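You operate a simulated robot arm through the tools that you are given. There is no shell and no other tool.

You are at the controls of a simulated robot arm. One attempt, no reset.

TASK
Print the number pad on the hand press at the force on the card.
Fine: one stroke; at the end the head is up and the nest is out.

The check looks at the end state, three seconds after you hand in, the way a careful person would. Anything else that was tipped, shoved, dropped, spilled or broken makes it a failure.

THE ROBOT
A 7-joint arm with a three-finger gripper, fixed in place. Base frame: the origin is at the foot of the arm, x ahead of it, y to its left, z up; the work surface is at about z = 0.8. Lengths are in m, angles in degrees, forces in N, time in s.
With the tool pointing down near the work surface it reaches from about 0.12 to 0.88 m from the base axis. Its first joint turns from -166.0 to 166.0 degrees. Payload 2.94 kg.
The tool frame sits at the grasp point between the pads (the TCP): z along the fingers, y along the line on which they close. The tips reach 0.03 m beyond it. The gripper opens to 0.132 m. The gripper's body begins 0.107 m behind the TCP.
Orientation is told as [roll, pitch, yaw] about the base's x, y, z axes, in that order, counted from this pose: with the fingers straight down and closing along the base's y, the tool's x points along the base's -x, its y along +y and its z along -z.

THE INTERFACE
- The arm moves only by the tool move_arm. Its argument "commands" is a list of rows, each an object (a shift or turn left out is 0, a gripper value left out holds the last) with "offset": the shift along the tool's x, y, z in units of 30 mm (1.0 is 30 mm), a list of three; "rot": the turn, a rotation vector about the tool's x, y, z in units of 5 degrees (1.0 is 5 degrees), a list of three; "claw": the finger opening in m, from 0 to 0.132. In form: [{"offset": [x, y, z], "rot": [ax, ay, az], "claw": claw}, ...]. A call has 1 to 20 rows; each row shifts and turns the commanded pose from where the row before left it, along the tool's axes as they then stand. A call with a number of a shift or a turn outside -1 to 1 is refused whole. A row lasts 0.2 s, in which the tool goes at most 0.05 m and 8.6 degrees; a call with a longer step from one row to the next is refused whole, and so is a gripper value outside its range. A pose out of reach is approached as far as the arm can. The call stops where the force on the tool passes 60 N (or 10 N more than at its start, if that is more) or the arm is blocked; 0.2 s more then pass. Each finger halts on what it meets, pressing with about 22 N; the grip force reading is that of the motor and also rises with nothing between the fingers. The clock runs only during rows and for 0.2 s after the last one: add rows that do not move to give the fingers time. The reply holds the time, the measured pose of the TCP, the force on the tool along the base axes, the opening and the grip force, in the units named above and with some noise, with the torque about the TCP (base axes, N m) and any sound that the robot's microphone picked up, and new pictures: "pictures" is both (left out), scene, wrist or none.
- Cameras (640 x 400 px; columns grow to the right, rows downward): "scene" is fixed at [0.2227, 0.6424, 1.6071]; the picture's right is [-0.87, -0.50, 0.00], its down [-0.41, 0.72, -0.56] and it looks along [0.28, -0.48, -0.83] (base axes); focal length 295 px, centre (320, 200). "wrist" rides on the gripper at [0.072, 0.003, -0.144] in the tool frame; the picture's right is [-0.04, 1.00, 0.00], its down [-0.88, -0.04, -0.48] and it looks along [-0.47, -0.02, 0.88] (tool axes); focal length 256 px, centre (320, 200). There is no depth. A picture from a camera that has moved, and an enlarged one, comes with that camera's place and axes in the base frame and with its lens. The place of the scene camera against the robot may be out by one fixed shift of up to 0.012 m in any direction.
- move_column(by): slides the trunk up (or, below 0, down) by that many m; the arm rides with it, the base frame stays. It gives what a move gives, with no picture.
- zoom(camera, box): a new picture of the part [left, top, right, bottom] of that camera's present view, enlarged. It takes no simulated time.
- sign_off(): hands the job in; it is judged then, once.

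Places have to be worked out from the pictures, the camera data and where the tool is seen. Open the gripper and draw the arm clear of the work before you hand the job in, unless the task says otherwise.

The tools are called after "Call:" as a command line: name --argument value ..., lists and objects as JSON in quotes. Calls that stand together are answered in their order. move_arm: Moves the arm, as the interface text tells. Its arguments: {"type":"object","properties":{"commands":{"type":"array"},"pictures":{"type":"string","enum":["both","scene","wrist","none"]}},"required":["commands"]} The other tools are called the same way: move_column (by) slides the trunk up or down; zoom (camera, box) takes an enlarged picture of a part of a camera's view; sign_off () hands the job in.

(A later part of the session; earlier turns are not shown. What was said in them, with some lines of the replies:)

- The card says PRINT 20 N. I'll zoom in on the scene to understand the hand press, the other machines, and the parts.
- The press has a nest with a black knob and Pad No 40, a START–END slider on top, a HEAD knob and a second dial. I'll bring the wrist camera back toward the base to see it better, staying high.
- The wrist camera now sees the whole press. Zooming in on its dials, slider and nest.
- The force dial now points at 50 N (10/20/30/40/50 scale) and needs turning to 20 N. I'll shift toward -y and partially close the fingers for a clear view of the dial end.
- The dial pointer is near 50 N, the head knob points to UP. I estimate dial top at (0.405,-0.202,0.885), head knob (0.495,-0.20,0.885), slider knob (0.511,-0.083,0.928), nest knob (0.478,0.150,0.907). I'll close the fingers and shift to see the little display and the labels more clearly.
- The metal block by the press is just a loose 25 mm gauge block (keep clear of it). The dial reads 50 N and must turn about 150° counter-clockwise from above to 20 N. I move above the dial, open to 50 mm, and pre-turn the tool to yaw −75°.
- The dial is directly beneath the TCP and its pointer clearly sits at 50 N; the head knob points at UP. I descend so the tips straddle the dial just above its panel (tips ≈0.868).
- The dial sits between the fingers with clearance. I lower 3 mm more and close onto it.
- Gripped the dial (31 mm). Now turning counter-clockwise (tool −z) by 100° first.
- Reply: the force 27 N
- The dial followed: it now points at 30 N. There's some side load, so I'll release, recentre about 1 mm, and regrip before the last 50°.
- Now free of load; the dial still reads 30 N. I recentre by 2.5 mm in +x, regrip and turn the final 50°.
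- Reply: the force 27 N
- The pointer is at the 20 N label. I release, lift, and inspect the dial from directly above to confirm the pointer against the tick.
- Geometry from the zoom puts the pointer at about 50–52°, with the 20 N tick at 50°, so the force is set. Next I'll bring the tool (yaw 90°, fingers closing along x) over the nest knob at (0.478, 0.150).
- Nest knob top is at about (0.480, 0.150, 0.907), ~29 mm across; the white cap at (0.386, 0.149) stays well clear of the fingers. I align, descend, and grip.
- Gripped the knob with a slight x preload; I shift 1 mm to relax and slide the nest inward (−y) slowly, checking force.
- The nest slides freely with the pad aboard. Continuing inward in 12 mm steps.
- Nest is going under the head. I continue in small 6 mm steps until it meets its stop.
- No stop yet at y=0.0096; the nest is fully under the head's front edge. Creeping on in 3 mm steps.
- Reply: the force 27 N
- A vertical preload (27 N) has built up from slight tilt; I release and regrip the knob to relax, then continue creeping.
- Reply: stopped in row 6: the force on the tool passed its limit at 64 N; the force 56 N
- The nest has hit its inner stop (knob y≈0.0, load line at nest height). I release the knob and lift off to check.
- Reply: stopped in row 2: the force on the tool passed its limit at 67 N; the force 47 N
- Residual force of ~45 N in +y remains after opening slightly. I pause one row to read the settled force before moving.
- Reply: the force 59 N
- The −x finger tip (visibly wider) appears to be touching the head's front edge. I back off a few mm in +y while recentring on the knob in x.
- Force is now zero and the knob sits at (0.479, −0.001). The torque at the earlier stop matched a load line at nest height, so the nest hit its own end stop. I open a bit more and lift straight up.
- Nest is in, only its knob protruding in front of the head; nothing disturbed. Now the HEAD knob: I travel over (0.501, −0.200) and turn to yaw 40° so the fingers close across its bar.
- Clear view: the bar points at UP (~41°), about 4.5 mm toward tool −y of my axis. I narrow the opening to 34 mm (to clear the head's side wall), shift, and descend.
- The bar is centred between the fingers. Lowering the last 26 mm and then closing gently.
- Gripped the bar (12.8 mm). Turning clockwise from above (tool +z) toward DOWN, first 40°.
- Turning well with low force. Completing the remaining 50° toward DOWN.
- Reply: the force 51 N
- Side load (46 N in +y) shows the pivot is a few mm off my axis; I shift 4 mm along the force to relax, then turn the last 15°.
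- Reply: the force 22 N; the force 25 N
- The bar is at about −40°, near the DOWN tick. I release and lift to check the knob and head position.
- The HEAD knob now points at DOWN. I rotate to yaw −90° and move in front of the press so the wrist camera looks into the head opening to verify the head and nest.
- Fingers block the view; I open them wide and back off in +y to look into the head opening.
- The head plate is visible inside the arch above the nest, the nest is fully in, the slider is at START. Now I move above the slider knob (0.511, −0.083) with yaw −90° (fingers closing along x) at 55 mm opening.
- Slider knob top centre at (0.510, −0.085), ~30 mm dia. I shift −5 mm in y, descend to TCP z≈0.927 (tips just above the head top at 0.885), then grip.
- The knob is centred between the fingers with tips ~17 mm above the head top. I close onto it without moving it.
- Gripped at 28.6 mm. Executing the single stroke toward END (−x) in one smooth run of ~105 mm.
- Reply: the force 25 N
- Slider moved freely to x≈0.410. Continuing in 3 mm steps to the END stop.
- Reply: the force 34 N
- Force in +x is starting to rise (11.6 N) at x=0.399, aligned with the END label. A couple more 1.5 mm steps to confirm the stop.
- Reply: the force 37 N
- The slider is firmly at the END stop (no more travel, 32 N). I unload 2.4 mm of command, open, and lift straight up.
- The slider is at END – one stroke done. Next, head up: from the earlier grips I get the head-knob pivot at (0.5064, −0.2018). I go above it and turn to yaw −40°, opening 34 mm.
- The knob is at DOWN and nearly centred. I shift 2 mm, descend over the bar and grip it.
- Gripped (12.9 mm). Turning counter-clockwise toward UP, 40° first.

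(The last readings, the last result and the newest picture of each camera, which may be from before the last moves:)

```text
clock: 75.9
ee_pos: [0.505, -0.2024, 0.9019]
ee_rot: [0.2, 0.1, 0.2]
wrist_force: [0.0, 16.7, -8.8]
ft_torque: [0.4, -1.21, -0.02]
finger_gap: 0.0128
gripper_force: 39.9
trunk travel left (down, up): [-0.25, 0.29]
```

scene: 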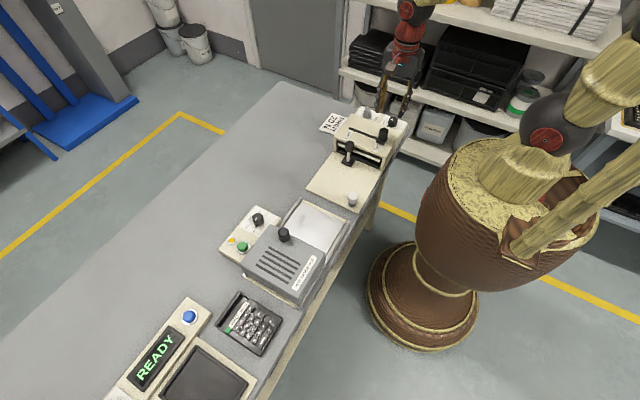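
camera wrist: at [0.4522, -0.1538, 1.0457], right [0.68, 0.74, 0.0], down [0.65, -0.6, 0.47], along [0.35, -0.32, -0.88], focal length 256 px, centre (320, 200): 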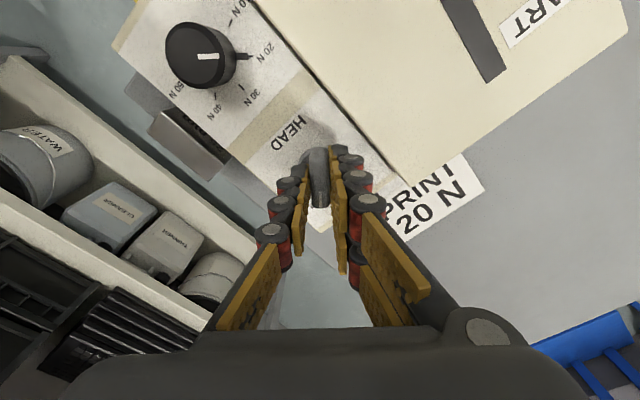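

Side load is modest (17 N); I ease 1 mm in +y and turn the remaining 40° to UP.

Call:
move_arm --commands '[{"offset": [0, 0.04, 0]}, {"rot": [0, 0, -1]}, {"rot": [0, 0, -1]}, {"rot": [0, 0, -1]}, {"rot": [0, 0, -1]}, {"rot": [0, 0, -1]}, {"rot": [0, 0, -1]}, {"rot": [0, 0, -1]}, {"rot": [0, 0, -1]}, {"rot": [0, 0, 0]}]' --pictures "wrist"

Call:
zoom --camera "wrist" --box '[240, 110, 400, 240]'

```text
clock: 78.1
ee_pos: [0.5061, -0.2019, 0.9024]
ee_rot: [0.2, -0.1, 40.1]
wrist_force: [-3.0, 5.7, -14.7]
ft_torque: [-0.04, 0.23, -0.02]
finger_gap: 0.0128
gripper_force: 39.5
trunk travel left (down, up): [-0.25, 0.29]
camera wrist: at [0.4484, -0.2461, 1.0455], right [-0.61, 0.79, 0.0], down [0.7, 0.54, 0.48], along [0.38, 0.29, -0.88], focal length 256 px, centre (320, 200)
```

wrist: 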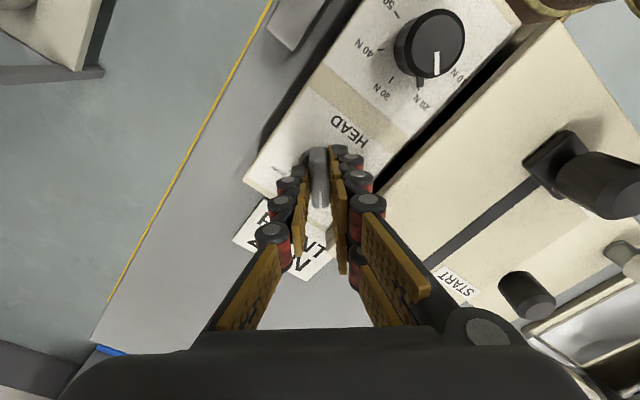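

```text
3.08 times, centred on (320, 175) of wrist
camera zoom: at [0.4484, -0.2461, 1.0455], right [-0.61, 0.79, 0.0], down [0.7, 0.54, 0.48], along [0.38, 0.29, -0.88], focal length 788 px, centre (320, 277)
```

zoom: 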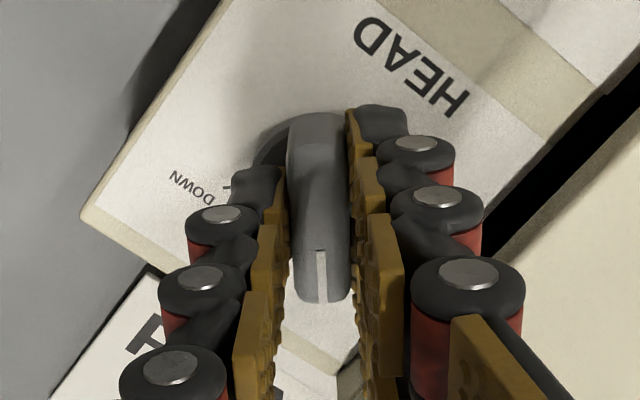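

The knob is at yaw +40° (UP). I release, lift and verify.

Call:
move_arm --commands '[{"claw": 0.034}, {"claw": 0.034}, {"offset": [0, 0, -0.8]}, {"offset": [0, 0, -1]}, {"offset": [0, 0, -1]}, {"offset": [0, 0, -1]}, {"offset": [0, 0, -0.5]}, {"offset": [0, 0, 0]}]' --pictures "both"

Call:
zoom --camera "wrist" --box '[250, 80, 390, 200]'

Call:
zoom --camera "scene" --box '[320, 100, 420, 190]'

Call:
zoom --camera "wrist" --box '[340, 20, 440, 110]'

```text
clock: 79.9
ee_pos: [0.5055, -0.2033, 1.0342]
ee_rot: [0.0, -0.2, 40.0]
wrist_force: [0.0, 0.0, -0.1]
ft_torque: [0.02, -0.01, -0.04]
finger_gap: 0.0343
gripper_force: 0.1
trunk travel left (down, up): [-0.25, 0.29]
camera wrist: at [0.448, -0.2476, 1.1767], right [-0.61, 0.79, 0.0], down [0.7, 0.53, 0.48], along [0.38, 0.29, -0.88], focal length 256 px, centre (320, 200)
```

scene: 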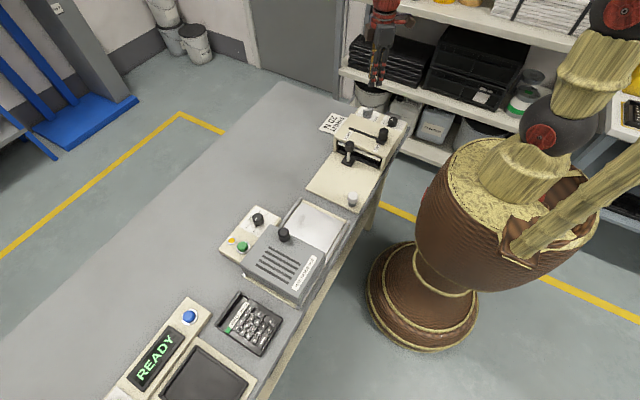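
wrist: 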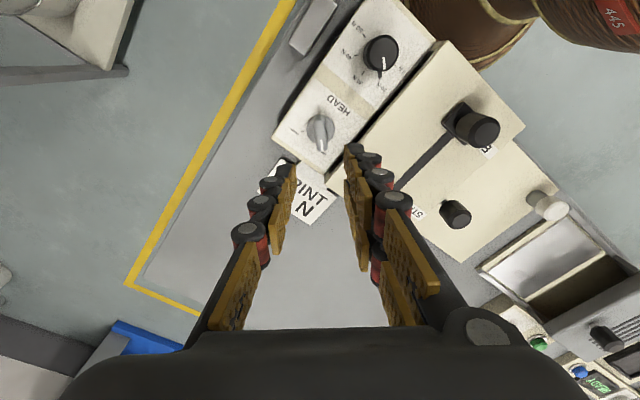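

```text
3.33 times, centred on (320, 140) of wrist
camera zoom: at [0.448, -0.2476, 1.1767], right [-0.61, 0.79, 0.0], down [0.7, 0.53, 0.48], along [0.38, 0.29, -0.88], focal length 853 px, centre (320, 400)
```

zoom: 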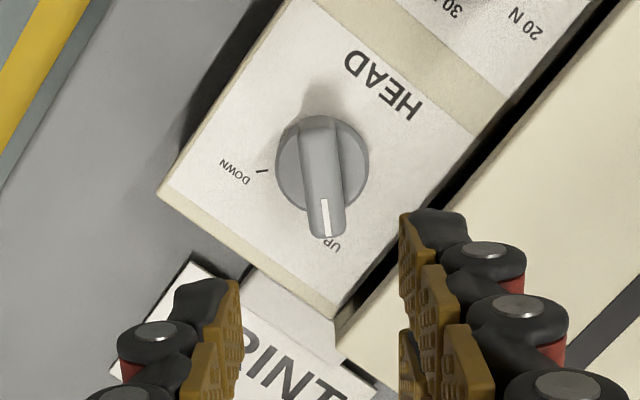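

```text
4.44 times, centred on (370, 145) of scene
camera zoom: at [0.2227, 0.6424, 1.6071], right [-0.87, -0.5, 0.0], down [-0.41, 0.72, -0.56], along [0.28, -0.48, -0.83], focal length 1313 px, centre (98, 444)
```

zoom: 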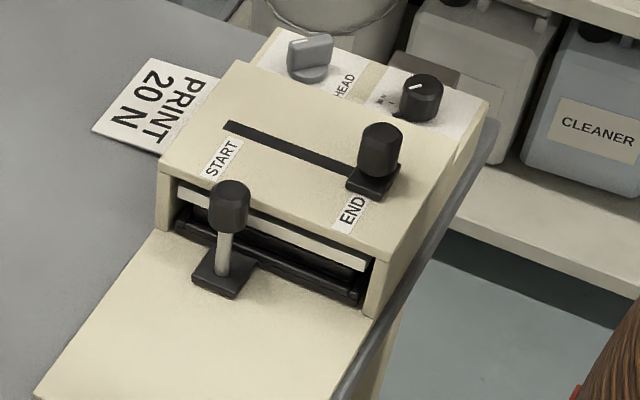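

```text
4.44 times, centred on (390, 65) of wrist
camera zoom: at [0.448, -0.2476, 1.1767], right [-0.61, 0.79, 0.0], down [0.7, 0.53, 0.48], along [0.38, 0.29, -0.88], focal length 1138 px, centre (9, 800)
```

zoom: 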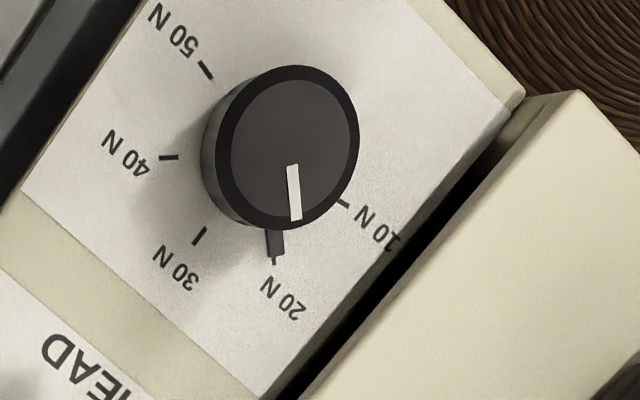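

The dial's index tab is exactly on the 20 N tick, the head knob points to UP and the slider is at END. I rotate back to yaw −90° and go to the same vantage in front of the press to compare the head plate with before and then pull out the nest.

Call:
move_arm --commands '[{"rot": [0, 0, 1]}, {"rot": [0, 0, 1]}, {"rot": [0, 0, 1]}, {"rot": [0, 0, 1]}, {"rot": [0, 0, 1]}, {"rot": [0, 0, 1]}, {"rot": [0, 0, 1]}, {"rot": [0, 0, 1]}, {"rot": [0, 0, 1]}, {"rot": [0, 0, 1]}, {"rot": [0, 0, 1]}, {"rot": [0, 0, 1]}, {"rot": [0, 0, 1]}, {"rot": [0, 0, 1]}, {"rot": [0, 0, 1]}, {"rot": [0, 0, 1]}, {"rot": [0, 0, 1]}, {"rot": [0, 0, 1]}, {"rot": [0, 0, 1]}, {"rot": [0, 0, 1]}]' --pictures "none"

Call:
move_arm --commands '[{"rot": [0, 0, 1]}, {"rot": [0, 0, 1]}, {"rot": [0, 0, 1]}, {"rot": [0, 0, 1]}, {"rot": [0, 0, 1]}, {"rot": [0, 0, 1]}, {"offset": [0.97, -0.154, -0.065], "claw": 0.12}, {"offset": [0.97, -0.154, -0.065], "claw": 0.12}, {"offset": [0.97, -0.154, -0.065], "claw": 0.12}, {"offset": [0.97, -0.154, -0.065], "claw": 0.12}, {"offset": [0.97, -0.154, -0.065], "claw": 0.12}, {"offset": [0.97, -0.154, -0.065], "claw": 0.12}, {"offset": [0.97, -0.154, -0.065], "claw": 0.12}, {"offset": [0.97, -0.154, -0.065], "claw": 0.12}, {"offset": [0.97, -0.154, -0.065], "claw": 0.12}, {"offset": [0.97, -0.154, -0.065], "claw": 0.12}, {"offset": [0.97, -0.154, -0.065], "claw": 0.12}, {"offset": [0.97, -0.154, -0.065], "claw": 0.12}, {"offset": [0, 0, 0], "claw": 0.12}]' --pictures "wrist"

Call:
zoom --camera "wrist" --box '[250, 150, 400, 290]'

```text
clock: 84.1
ee_pos: [0.5069, -0.2028, 1.0315]
ee_rot: [0.2, 0.2, -60.0]
wrist_force: [0.6, 0.0, -0.1]
ft_torque: [0.05, 0.01, 0.02]
finger_gap: 0.0339
gripper_force: 0.1
trunk travel left (down, up): [-0.25, 0.29]
```

```text
clock: 88.1
ee_pos: [0.447, 0.1503, 1.0559]
ee_rot: [0.1, 0.1, -90.0]
wrist_force: [-0.1, 0.3, -0.9]
ft_torque: [0.02, 0.0, 0.02]
finger_gap: 0.1197
gripper_force: 0.0
trunk travel left (down, up): [-0.25, 0.29]
camera wrist: at [0.4515, 0.2227, 1.1996], right [1.0, -0.04, 0.0], down [-0.04, -0.88, 0.47], along [-0.02, -0.47, -0.88], focal length 256 px, centre (320, 200)
```

wrist: 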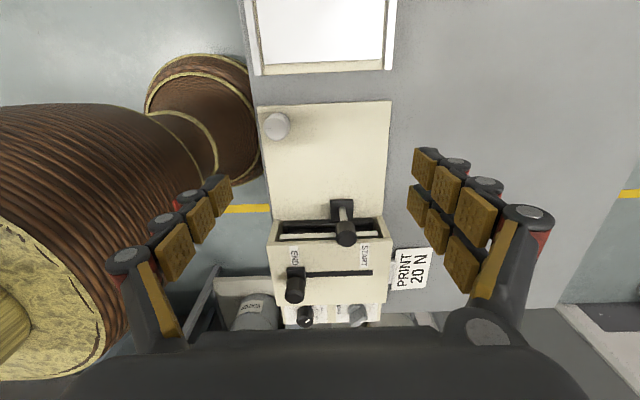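

```text
2.86 times, centred on (325, 220) of wrist
camera zoom: at [0.4515, 0.2227, 1.1996], right [1.0, -0.04, 0.0], down [-0.04, -0.88, 0.47], along [-0.02, -0.47, -0.88], focal length 731 px, centre (306, 143)
```

zoom: 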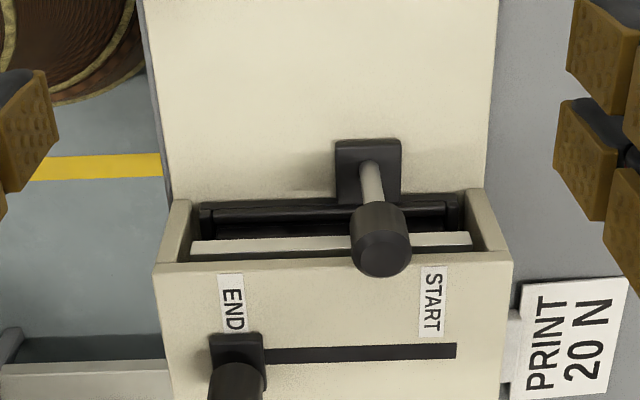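

Compared with the DOWN view the head plate has risen (it now hides higher behind the arch top), so the head is up. Now I go above the nest knob at (0.479, 0.000), staying 4–5 mm toward +y for clearance to the head front.

Call:
move_arm --commands '[{"offset": [-0.975, 0.213, 0], "claw": 0.055}, {"offset": [-0.975, 0.213, 0], "claw": 0.055}, {"offset": [-0.975, 0.213, 0], "claw": 0.055}, {"offset": [-0.975, 0.213, 0], "claw": 0.055}, {"offset": [-0.925, 0.213, 0], "claw": 0.055}, {"offset": [0, 0, 1], "claw": 0.055}, {"offset": [0, 0, 1], "claw": 0.055}, {"offset": [0, 0, 0.8], "claw": 0.055}, {"offset": [0, 0, 0], "claw": 0.055}]' --pictures "wrist"

Call:
zoom --camera "wrist" --box '[230, 80, 410, 240]'

```text
clock: 90.1
ee_pos: [0.481, 0.0005, 0.973]
ee_rot: [0.1, 0.2, -90.0]
wrist_force: [0.9, 0.2, -0.2]
ft_torque: [0.02, -0.02, -0.02]
finger_gap: 0.0548
gripper_force: 0.0
trunk travel left (down, up): [-0.25, 0.29]
camera wrist: at [0.4838, 0.0728, 1.1153], right [1.0, -0.04, 0.0], down [-0.04, -0.88, 0.47], along [-0.02, -0.47, -0.88], focal length 256 px, centre (320, 200)
```

wrist: 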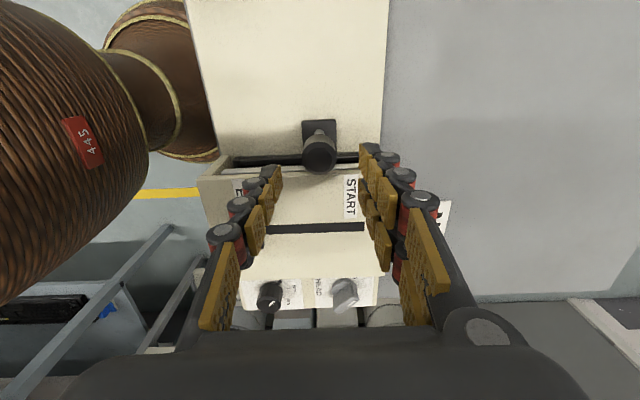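

```text
2.50 times, centred on (320, 160) of wrist
camera zoom: at [0.4838, 0.0728, 1.1153], right [1.0, -0.04, 0.0], down [-0.04, -0.88, 0.47], along [-0.02, -0.47, -0.88], focal length 640 px, centre (320, 300)
```

zoom: 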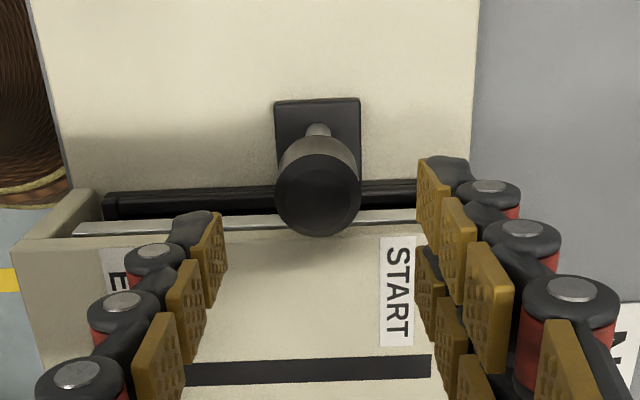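

I shift +5 mm in y for head clearance, descend to z≈0.898 and check force before closing.

Call:
move_arm --commands '[{"offset": [0.18, -0.05, 0], "claw": 0.055}, {"offset": [0, 0, 0.8], "claw": 0.055}, {"offset": [0, 0, 0.8], "claw": 0.055}, {"offset": [0, 0, 0.6], "claw": 0.055}, {"offset": [0, 0, 0.25], "claw": 0.055}, {"offset": [0, 0, 0], "claw": 0.055}]' --pictures "wrist"

```text
clock: 91.5
ee_pos: [0.4804, 0.0079, 0.8995]
ee_rot: [0.2, 0.2, -90.0]
wrist_force: [0.4, -0.9, 0.3]
ft_torque: [0.01, -0.02, -0.01]
finger_gap: 0.0551
gripper_force: 0.1
trunk travel left (down, up): [-0.25, 0.29]
camera wrist: at [0.4838, 0.0799, 1.0418], right [1.0, -0.04, 0.0], down [-0.04, -0.88, 0.47], along [-0.02, -0.47, -0.88], focal length 256 px, centre (320, 200)
```

wrist: 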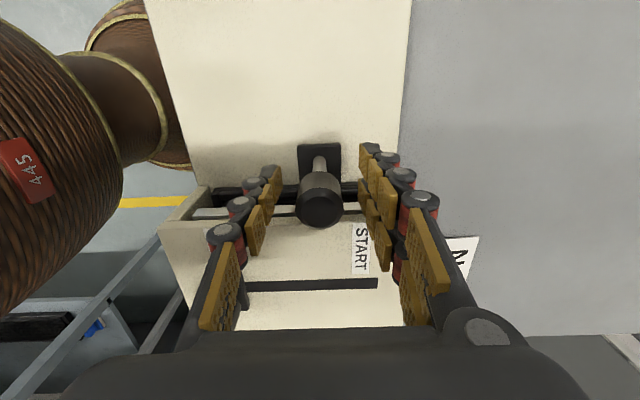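

No contact. I move 3 mm back toward the knob centre and close.

Call:
move_arm --commands '[{"offset": [-0.1, 0, 0], "claw": 0.055}, {"claw": 0.015}, {"claw": 0.015}, {"claw": 0.015}, {"claw": 0.015}]' --pictures "wrist"

```text
clock: 92.7
ee_pos: [0.4792, 0.0049, 0.8991]
ee_rot: [0.0, 0.2, -90.0]
wrist_force: [-4.9, -0.4, -0.4]
ft_torque: [0.01, 0.09, -0.04]
finger_gap: 0.0287
gripper_force: 36.6
trunk travel left (down, up): [-0.25, 0.29]
camera wrist: at [0.4833, 0.0772, 1.0422], right [1.0, -0.04, 0.0], down [-0.04, -0.88, 0.47], along [-0.02, -0.47, -0.88], focal length 256 px, centre (320, 200)
```

wrist: 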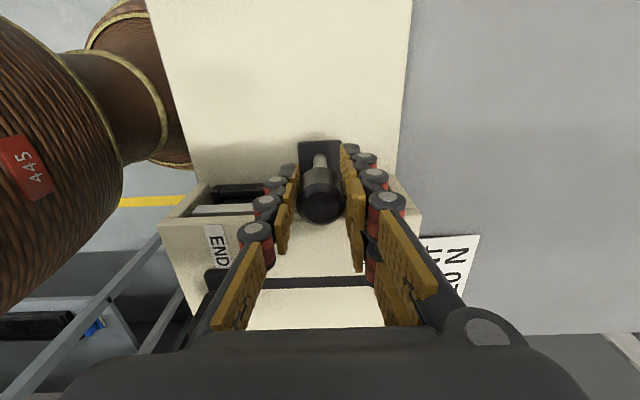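

Gripped (28.7 mm). Pulling the nest out (+y) ~130 mm.

Call:
move_arm --commands '[{"offset": [0.3, 0, 0]}, {"offset": [0.4, 0, 0]}, {"offset": [0.4, 0, 0]}, {"offset": [0.4, 0, 0]}, {"offset": [0.4, 0, 0]}, {"offset": [0.4, 0, 0]}]' --pictures "wrist"

Call:
move_arm --commands '[{"offset": [0.4, 0, 0]}, {"offset": [0.4, 0, 0]}, {"offset": [0.4, 0, 0]}, {"offset": [0.4, 0, 0]}, {"offset": [0.3, 0, 0]}]' --pictures "both"

```text
clock: 94.1
ee_pos: [0.4801, 0.0739, 0.8982]
ee_rot: [0.0, 0.2, -90.1]
wrist_force: [-19.9, 0.9, -0.9]
ft_torque: [-0.42, 0.39, -0.11]
finger_gap: 0.0288
gripper_force: 45.5
trunk travel left (down, up): [-0.25, 0.29]
camera wrist: at [0.4834, 0.1462, 1.0421], right [1.0, -0.04, 0.0], down [-0.04, -0.88, 0.47], along [-0.02, -0.47, -0.88], focal length 256 px, centre (320, 200)
```

wrist: 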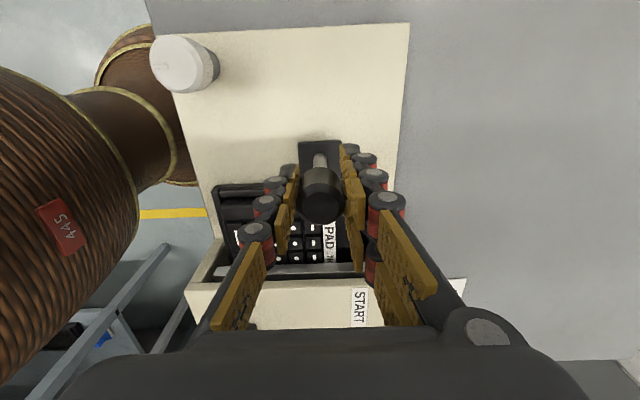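

```text
clock: 95.3
ee_pos: [0.4805, 0.13, 0.8991]
ee_rot: [-0.1, 0.0, -90.0]
wrist_force: [-19.9, -0.5, -17.6]
ft_torque: [-0.24, 0.33, -0.07]
finger_gap: 0.0286
gripper_force: 45.1
trunk travel left (down, up): [-0.25, 0.29]
camera wrist: at [0.4833, 0.2024, 1.0422], right [1.0, -0.04, 0.0], down [-0.04, -0.88, 0.47], along [-0.02, -0.47, -0.88], focal length 256 px, centre (320, 200)
```

scene: 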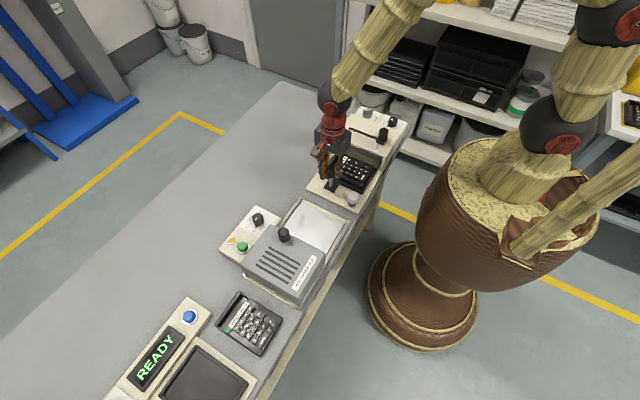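
wrist: 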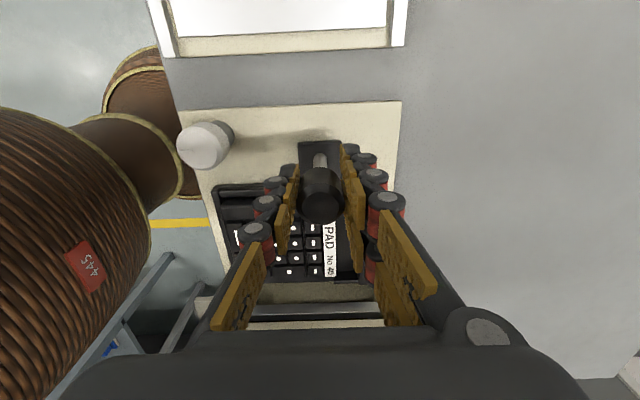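

The keys now carry white legends – the print took. I relax the x preload and continue the nest outward to its outer stop in small steps.

Call:
move_arm --commands '[{"offset": [0.2, -0.05, 0]}, {"offset": [0.2, 0, 0]}, {"offset": [0.15, 0, 0]}, {"offset": [0.1, 0, 0]}]' --pictures "none"

```text
clock: 96.3
ee_pos: [0.48, 0.1511, 0.8998]
ee_rot: [0.0, 0.3, -90.0]
wrist_force: [-4.9, 0.8, -38.6]
ft_torque: [0.05, 0.04, 0.0]
finger_gap: 0.0287
gripper_force: 44.6
trunk travel left (down, up): [-0.25, 0.29]
```

A vertical preload (−39 N) has built up; I ease 2 mm downward and step out 3 mm more.

Call:
move_arm --commands '[{"offset": [0, 0, 0.07]}, {"offset": [0.07, 0, 0]}, {"offset": [0.07, 0, 0]}]' --pictures "none"

```text
clock: 97.1
ee_pos: [0.4799, 0.1562, 0.8982]
ee_rot: [0.2, 0.2, -90.0]
wrist_force: [-10.5, -2.2, -9.3]
ft_torque: [0.0, 0.31, 0.01]
finger_gap: 0.0285
gripper_force: 44.9
trunk travel left (down, up): [-0.25, 0.29]
```

Call:
move_arm --commands '[{"offset": [0.05, 0, 0]}, {"offset": [0.05, 0, 0]}, {"offset": [0, 0, 0]}]' --pictures "none"

```text
clock: 97.9
ee_pos: [0.4799, 0.1557, 0.8991]
ee_rot: [0.0, 0.2, -90.0]
wrist_force: [-7.1, -14.3, -2.2]
ft_torque: [-0.58, 0.17, -0.01]
finger_gap: 0.0289
gripper_force: 45.0
trunk travel left (down, up): [-0.25, 0.29]
```

The outer stop is reached (y no longer advances, −14 N). I unload, open and lift clear.

Call:
move_arm --commands '[{"offset": [-0.04, 0, 0]}, {"offset": [0, 0, 0]}, {"claw": 0.055}, {"claw": 0.055}, {"claw": 0.055}]' --pictures "none"

Call:
move_arm --commands '[{"offset": [0, 0, -0.5]}, {"offset": [0, 0, -1]}, {"offset": [0, 0, -1]}, {"offset": [0, 0, -1]}, {"offset": [0, 0, -1]}, {"offset": [0, 0, -1]}, {"offset": [1, 0, -1], "claw": 0.12}, {"offset": [1, 0, 0], "claw": 0.12}, {"offset": [0, 0, 0], "claw": 0.12}, {"offset": [0, 0, 0], "claw": 0.12}]' --pictures "both"

Call:
zoom --camera "wrist" --box '[230, 120, 420, 300]'

Call:
zoom --camera "scene" --box '[290, 80, 430, 220]'

```text
clock: 99.1
ee_pos: [0.481, 0.1558, 0.8987]
ee_rot: [0.2, 0.2, -90.0]
wrist_force: [-0.6, 0.2, -0.2]
ft_torque: [0.02, 0.01, 0.0]
finger_gap: 0.055
gripper_force: 0.1
trunk travel left (down, up): [-0.25, 0.29]
```

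```text
clock: 101.3
ee_pos: [0.4802, 0.2149, 1.0919]
ee_rot: [0.1, 0.3, -89.9]
wrist_force: [-0.4, -0.2, 0.1]
ft_torque: [-0.01, -0.02, 0.0]
finger_gap: 0.1199
gripper_force: 0.0
trunk travel left (down, up): [-0.25, 0.29]
camera wrist: at [0.4823, 0.2869, 1.2362], right [1.0, -0.04, 0.0], down [-0.04, -0.88, 0.47], along [-0.02, -0.47, -0.88], focal length 256 px, centre (320, 200)
```

scene: 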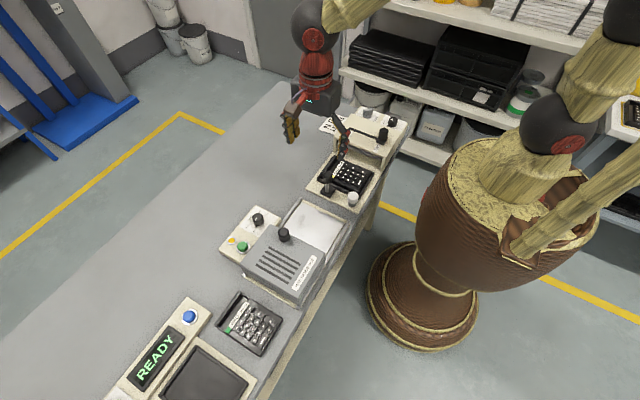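
wrist: 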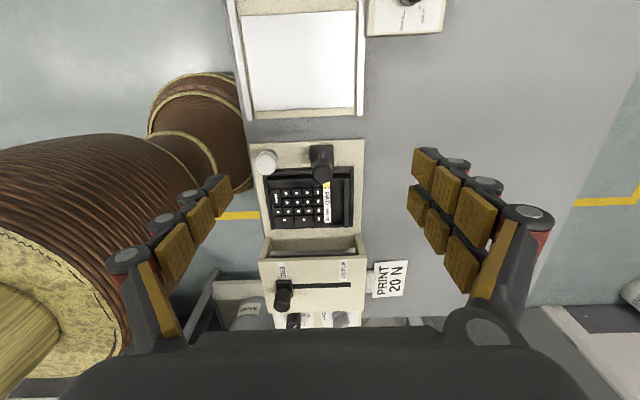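

```text
2.22 times, centred on (325, 210) of wrist
camera zoom: at [0.4823, 0.2869, 1.2362], right [1.0, -0.04, 0.0], down [-0.04, -0.88, 0.47], along [-0.02, -0.47, -0.88], focal length 569 px, centre (309, 178)
```

zoom: 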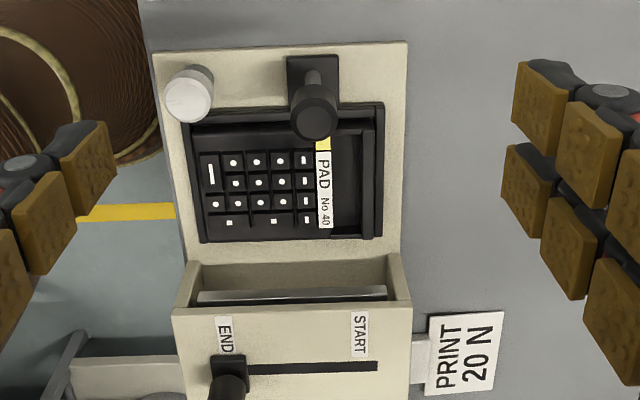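

```text
2.86 times, centred on (360, 150) of scene
camera zoom: at [0.2227, 0.6424, 1.6071], right [-0.87, -0.5, 0.0], down [-0.41, 0.72, -0.56], along [0.28, -0.48, -0.83], focal length 844 px, centre (206, 343)
```

zoom: 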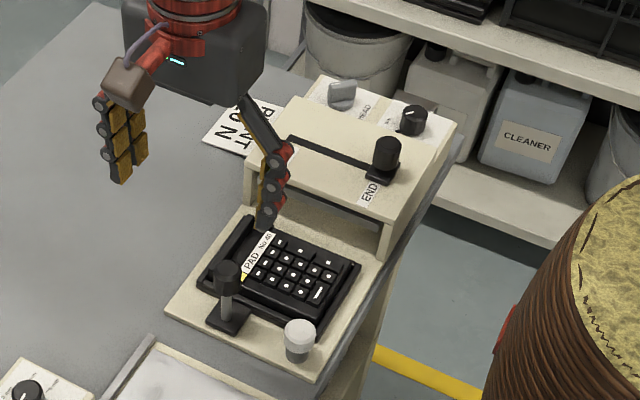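

The pad is printed with legends, the nest is out, the head is up, the slider rests at END after one stroke, and nothing else moved. I retreat up and away to open bench space before handing in.

Call:
move_arm --commands '[{"offset": [0, 0, -1], "claw": 0.12}, {"offset": [0, 0, -1]}, {"offset": [0, 1, 0]}, {"offset": [0, 1, 0]}, {"offset": [0, 1, 0]}, {"offset": [0, 1, 0]}, {"offset": [0, 1, 0]}, {"offset": [0, 1, 0]}, {"offset": [0, 0, 0]}, {"offset": [0, 0, 0]}]' --pictures "both"

Call:
zoom --camera "scene" --box '[290, 80, 430, 220]'

```text
clock: 103.5
ee_pos: [0.6597, 0.2193, 1.1537]
ee_rot: [0.1, 0.1, -90.1]
wrist_force: [0.5, -0.4, -1.1]
ft_torque: [-0.02, 0.0, -0.01]
finger_gap: 0.1198
gripper_force: 0.0
trunk travel left (down, up): [-0.25, 0.29]
camera wrist: at [0.6623, 0.2912, 1.2967], right [1.0, -0.04, 0.0], down [-0.04, -0.88, 0.47], along [-0.02, -0.47, -0.88], focal length 256 px, centre (320, 200)
```

scene: 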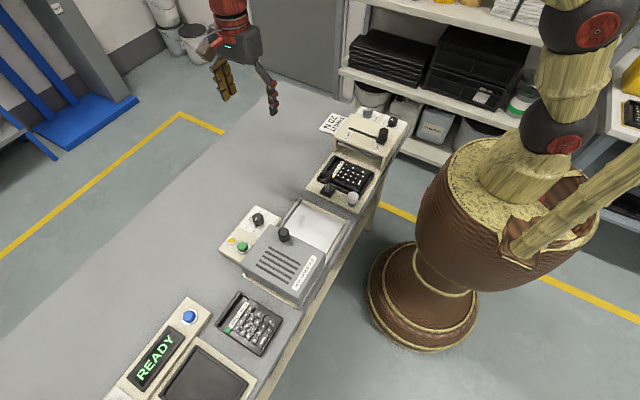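
wrist: 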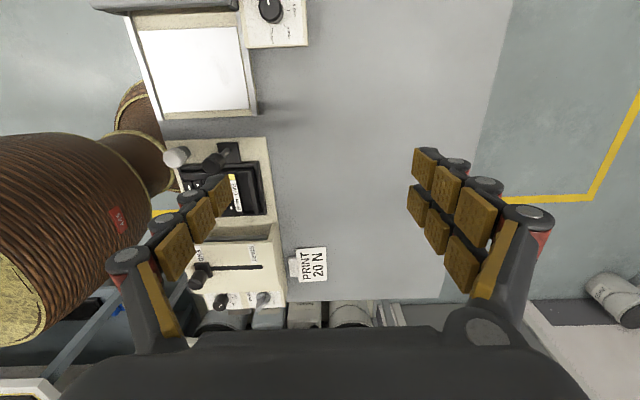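

```text
2.86 times, centred on (360, 150) of scene
camera zoom: at [0.2227, 0.6424, 1.6071], right [-0.87, -0.5, 0.0], down [-0.41, 0.72, -0.56], along [0.28, -0.48, -0.83], focal length 844 px, centre (206, 343)
```

zoom: 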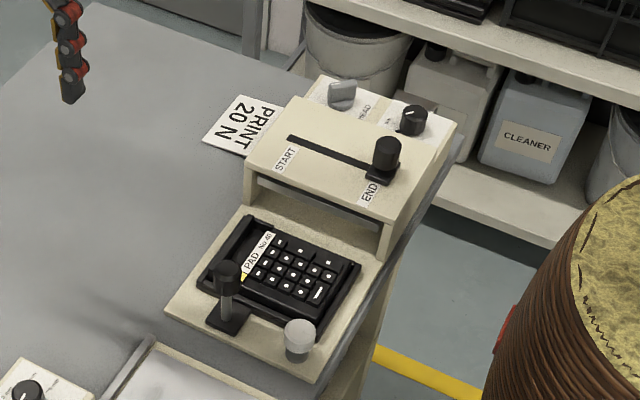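

The final pictures show Pad No 40 printed, the nest out, the head up, the dial at 20 N and the slider at END. The card and other objects are undisturbed and the arm is clear with its gripper open, so I hand in the job.

Call:
sign_off

```text
The job is handed in.
```

I printed Pad No 40 on the hand press with one stroke at 20 N and handed the job in. I haven't seen the result of the check.

- **Force:** I turned the dial from 50 N to 20 N, and a close-up shows its index on the 20 N tick.
- **Print:** The slider went once from START to END with the head down, and the keys now carry white legends.
- **End state:** The head is up, the nest is out at its outer stop, and the slider is still at END. I left it there so no second stroke could be counted.
- **Surroundings:** Nothing else on the bench looks moved in the final pictures. The arm is clear of the press and the gripper is open.

While pushing the nest in, one finger briefly pressed against the front edge of the head at up to about 67 N. I backed it off, and the press moved normally afterwards, with no damage visible.
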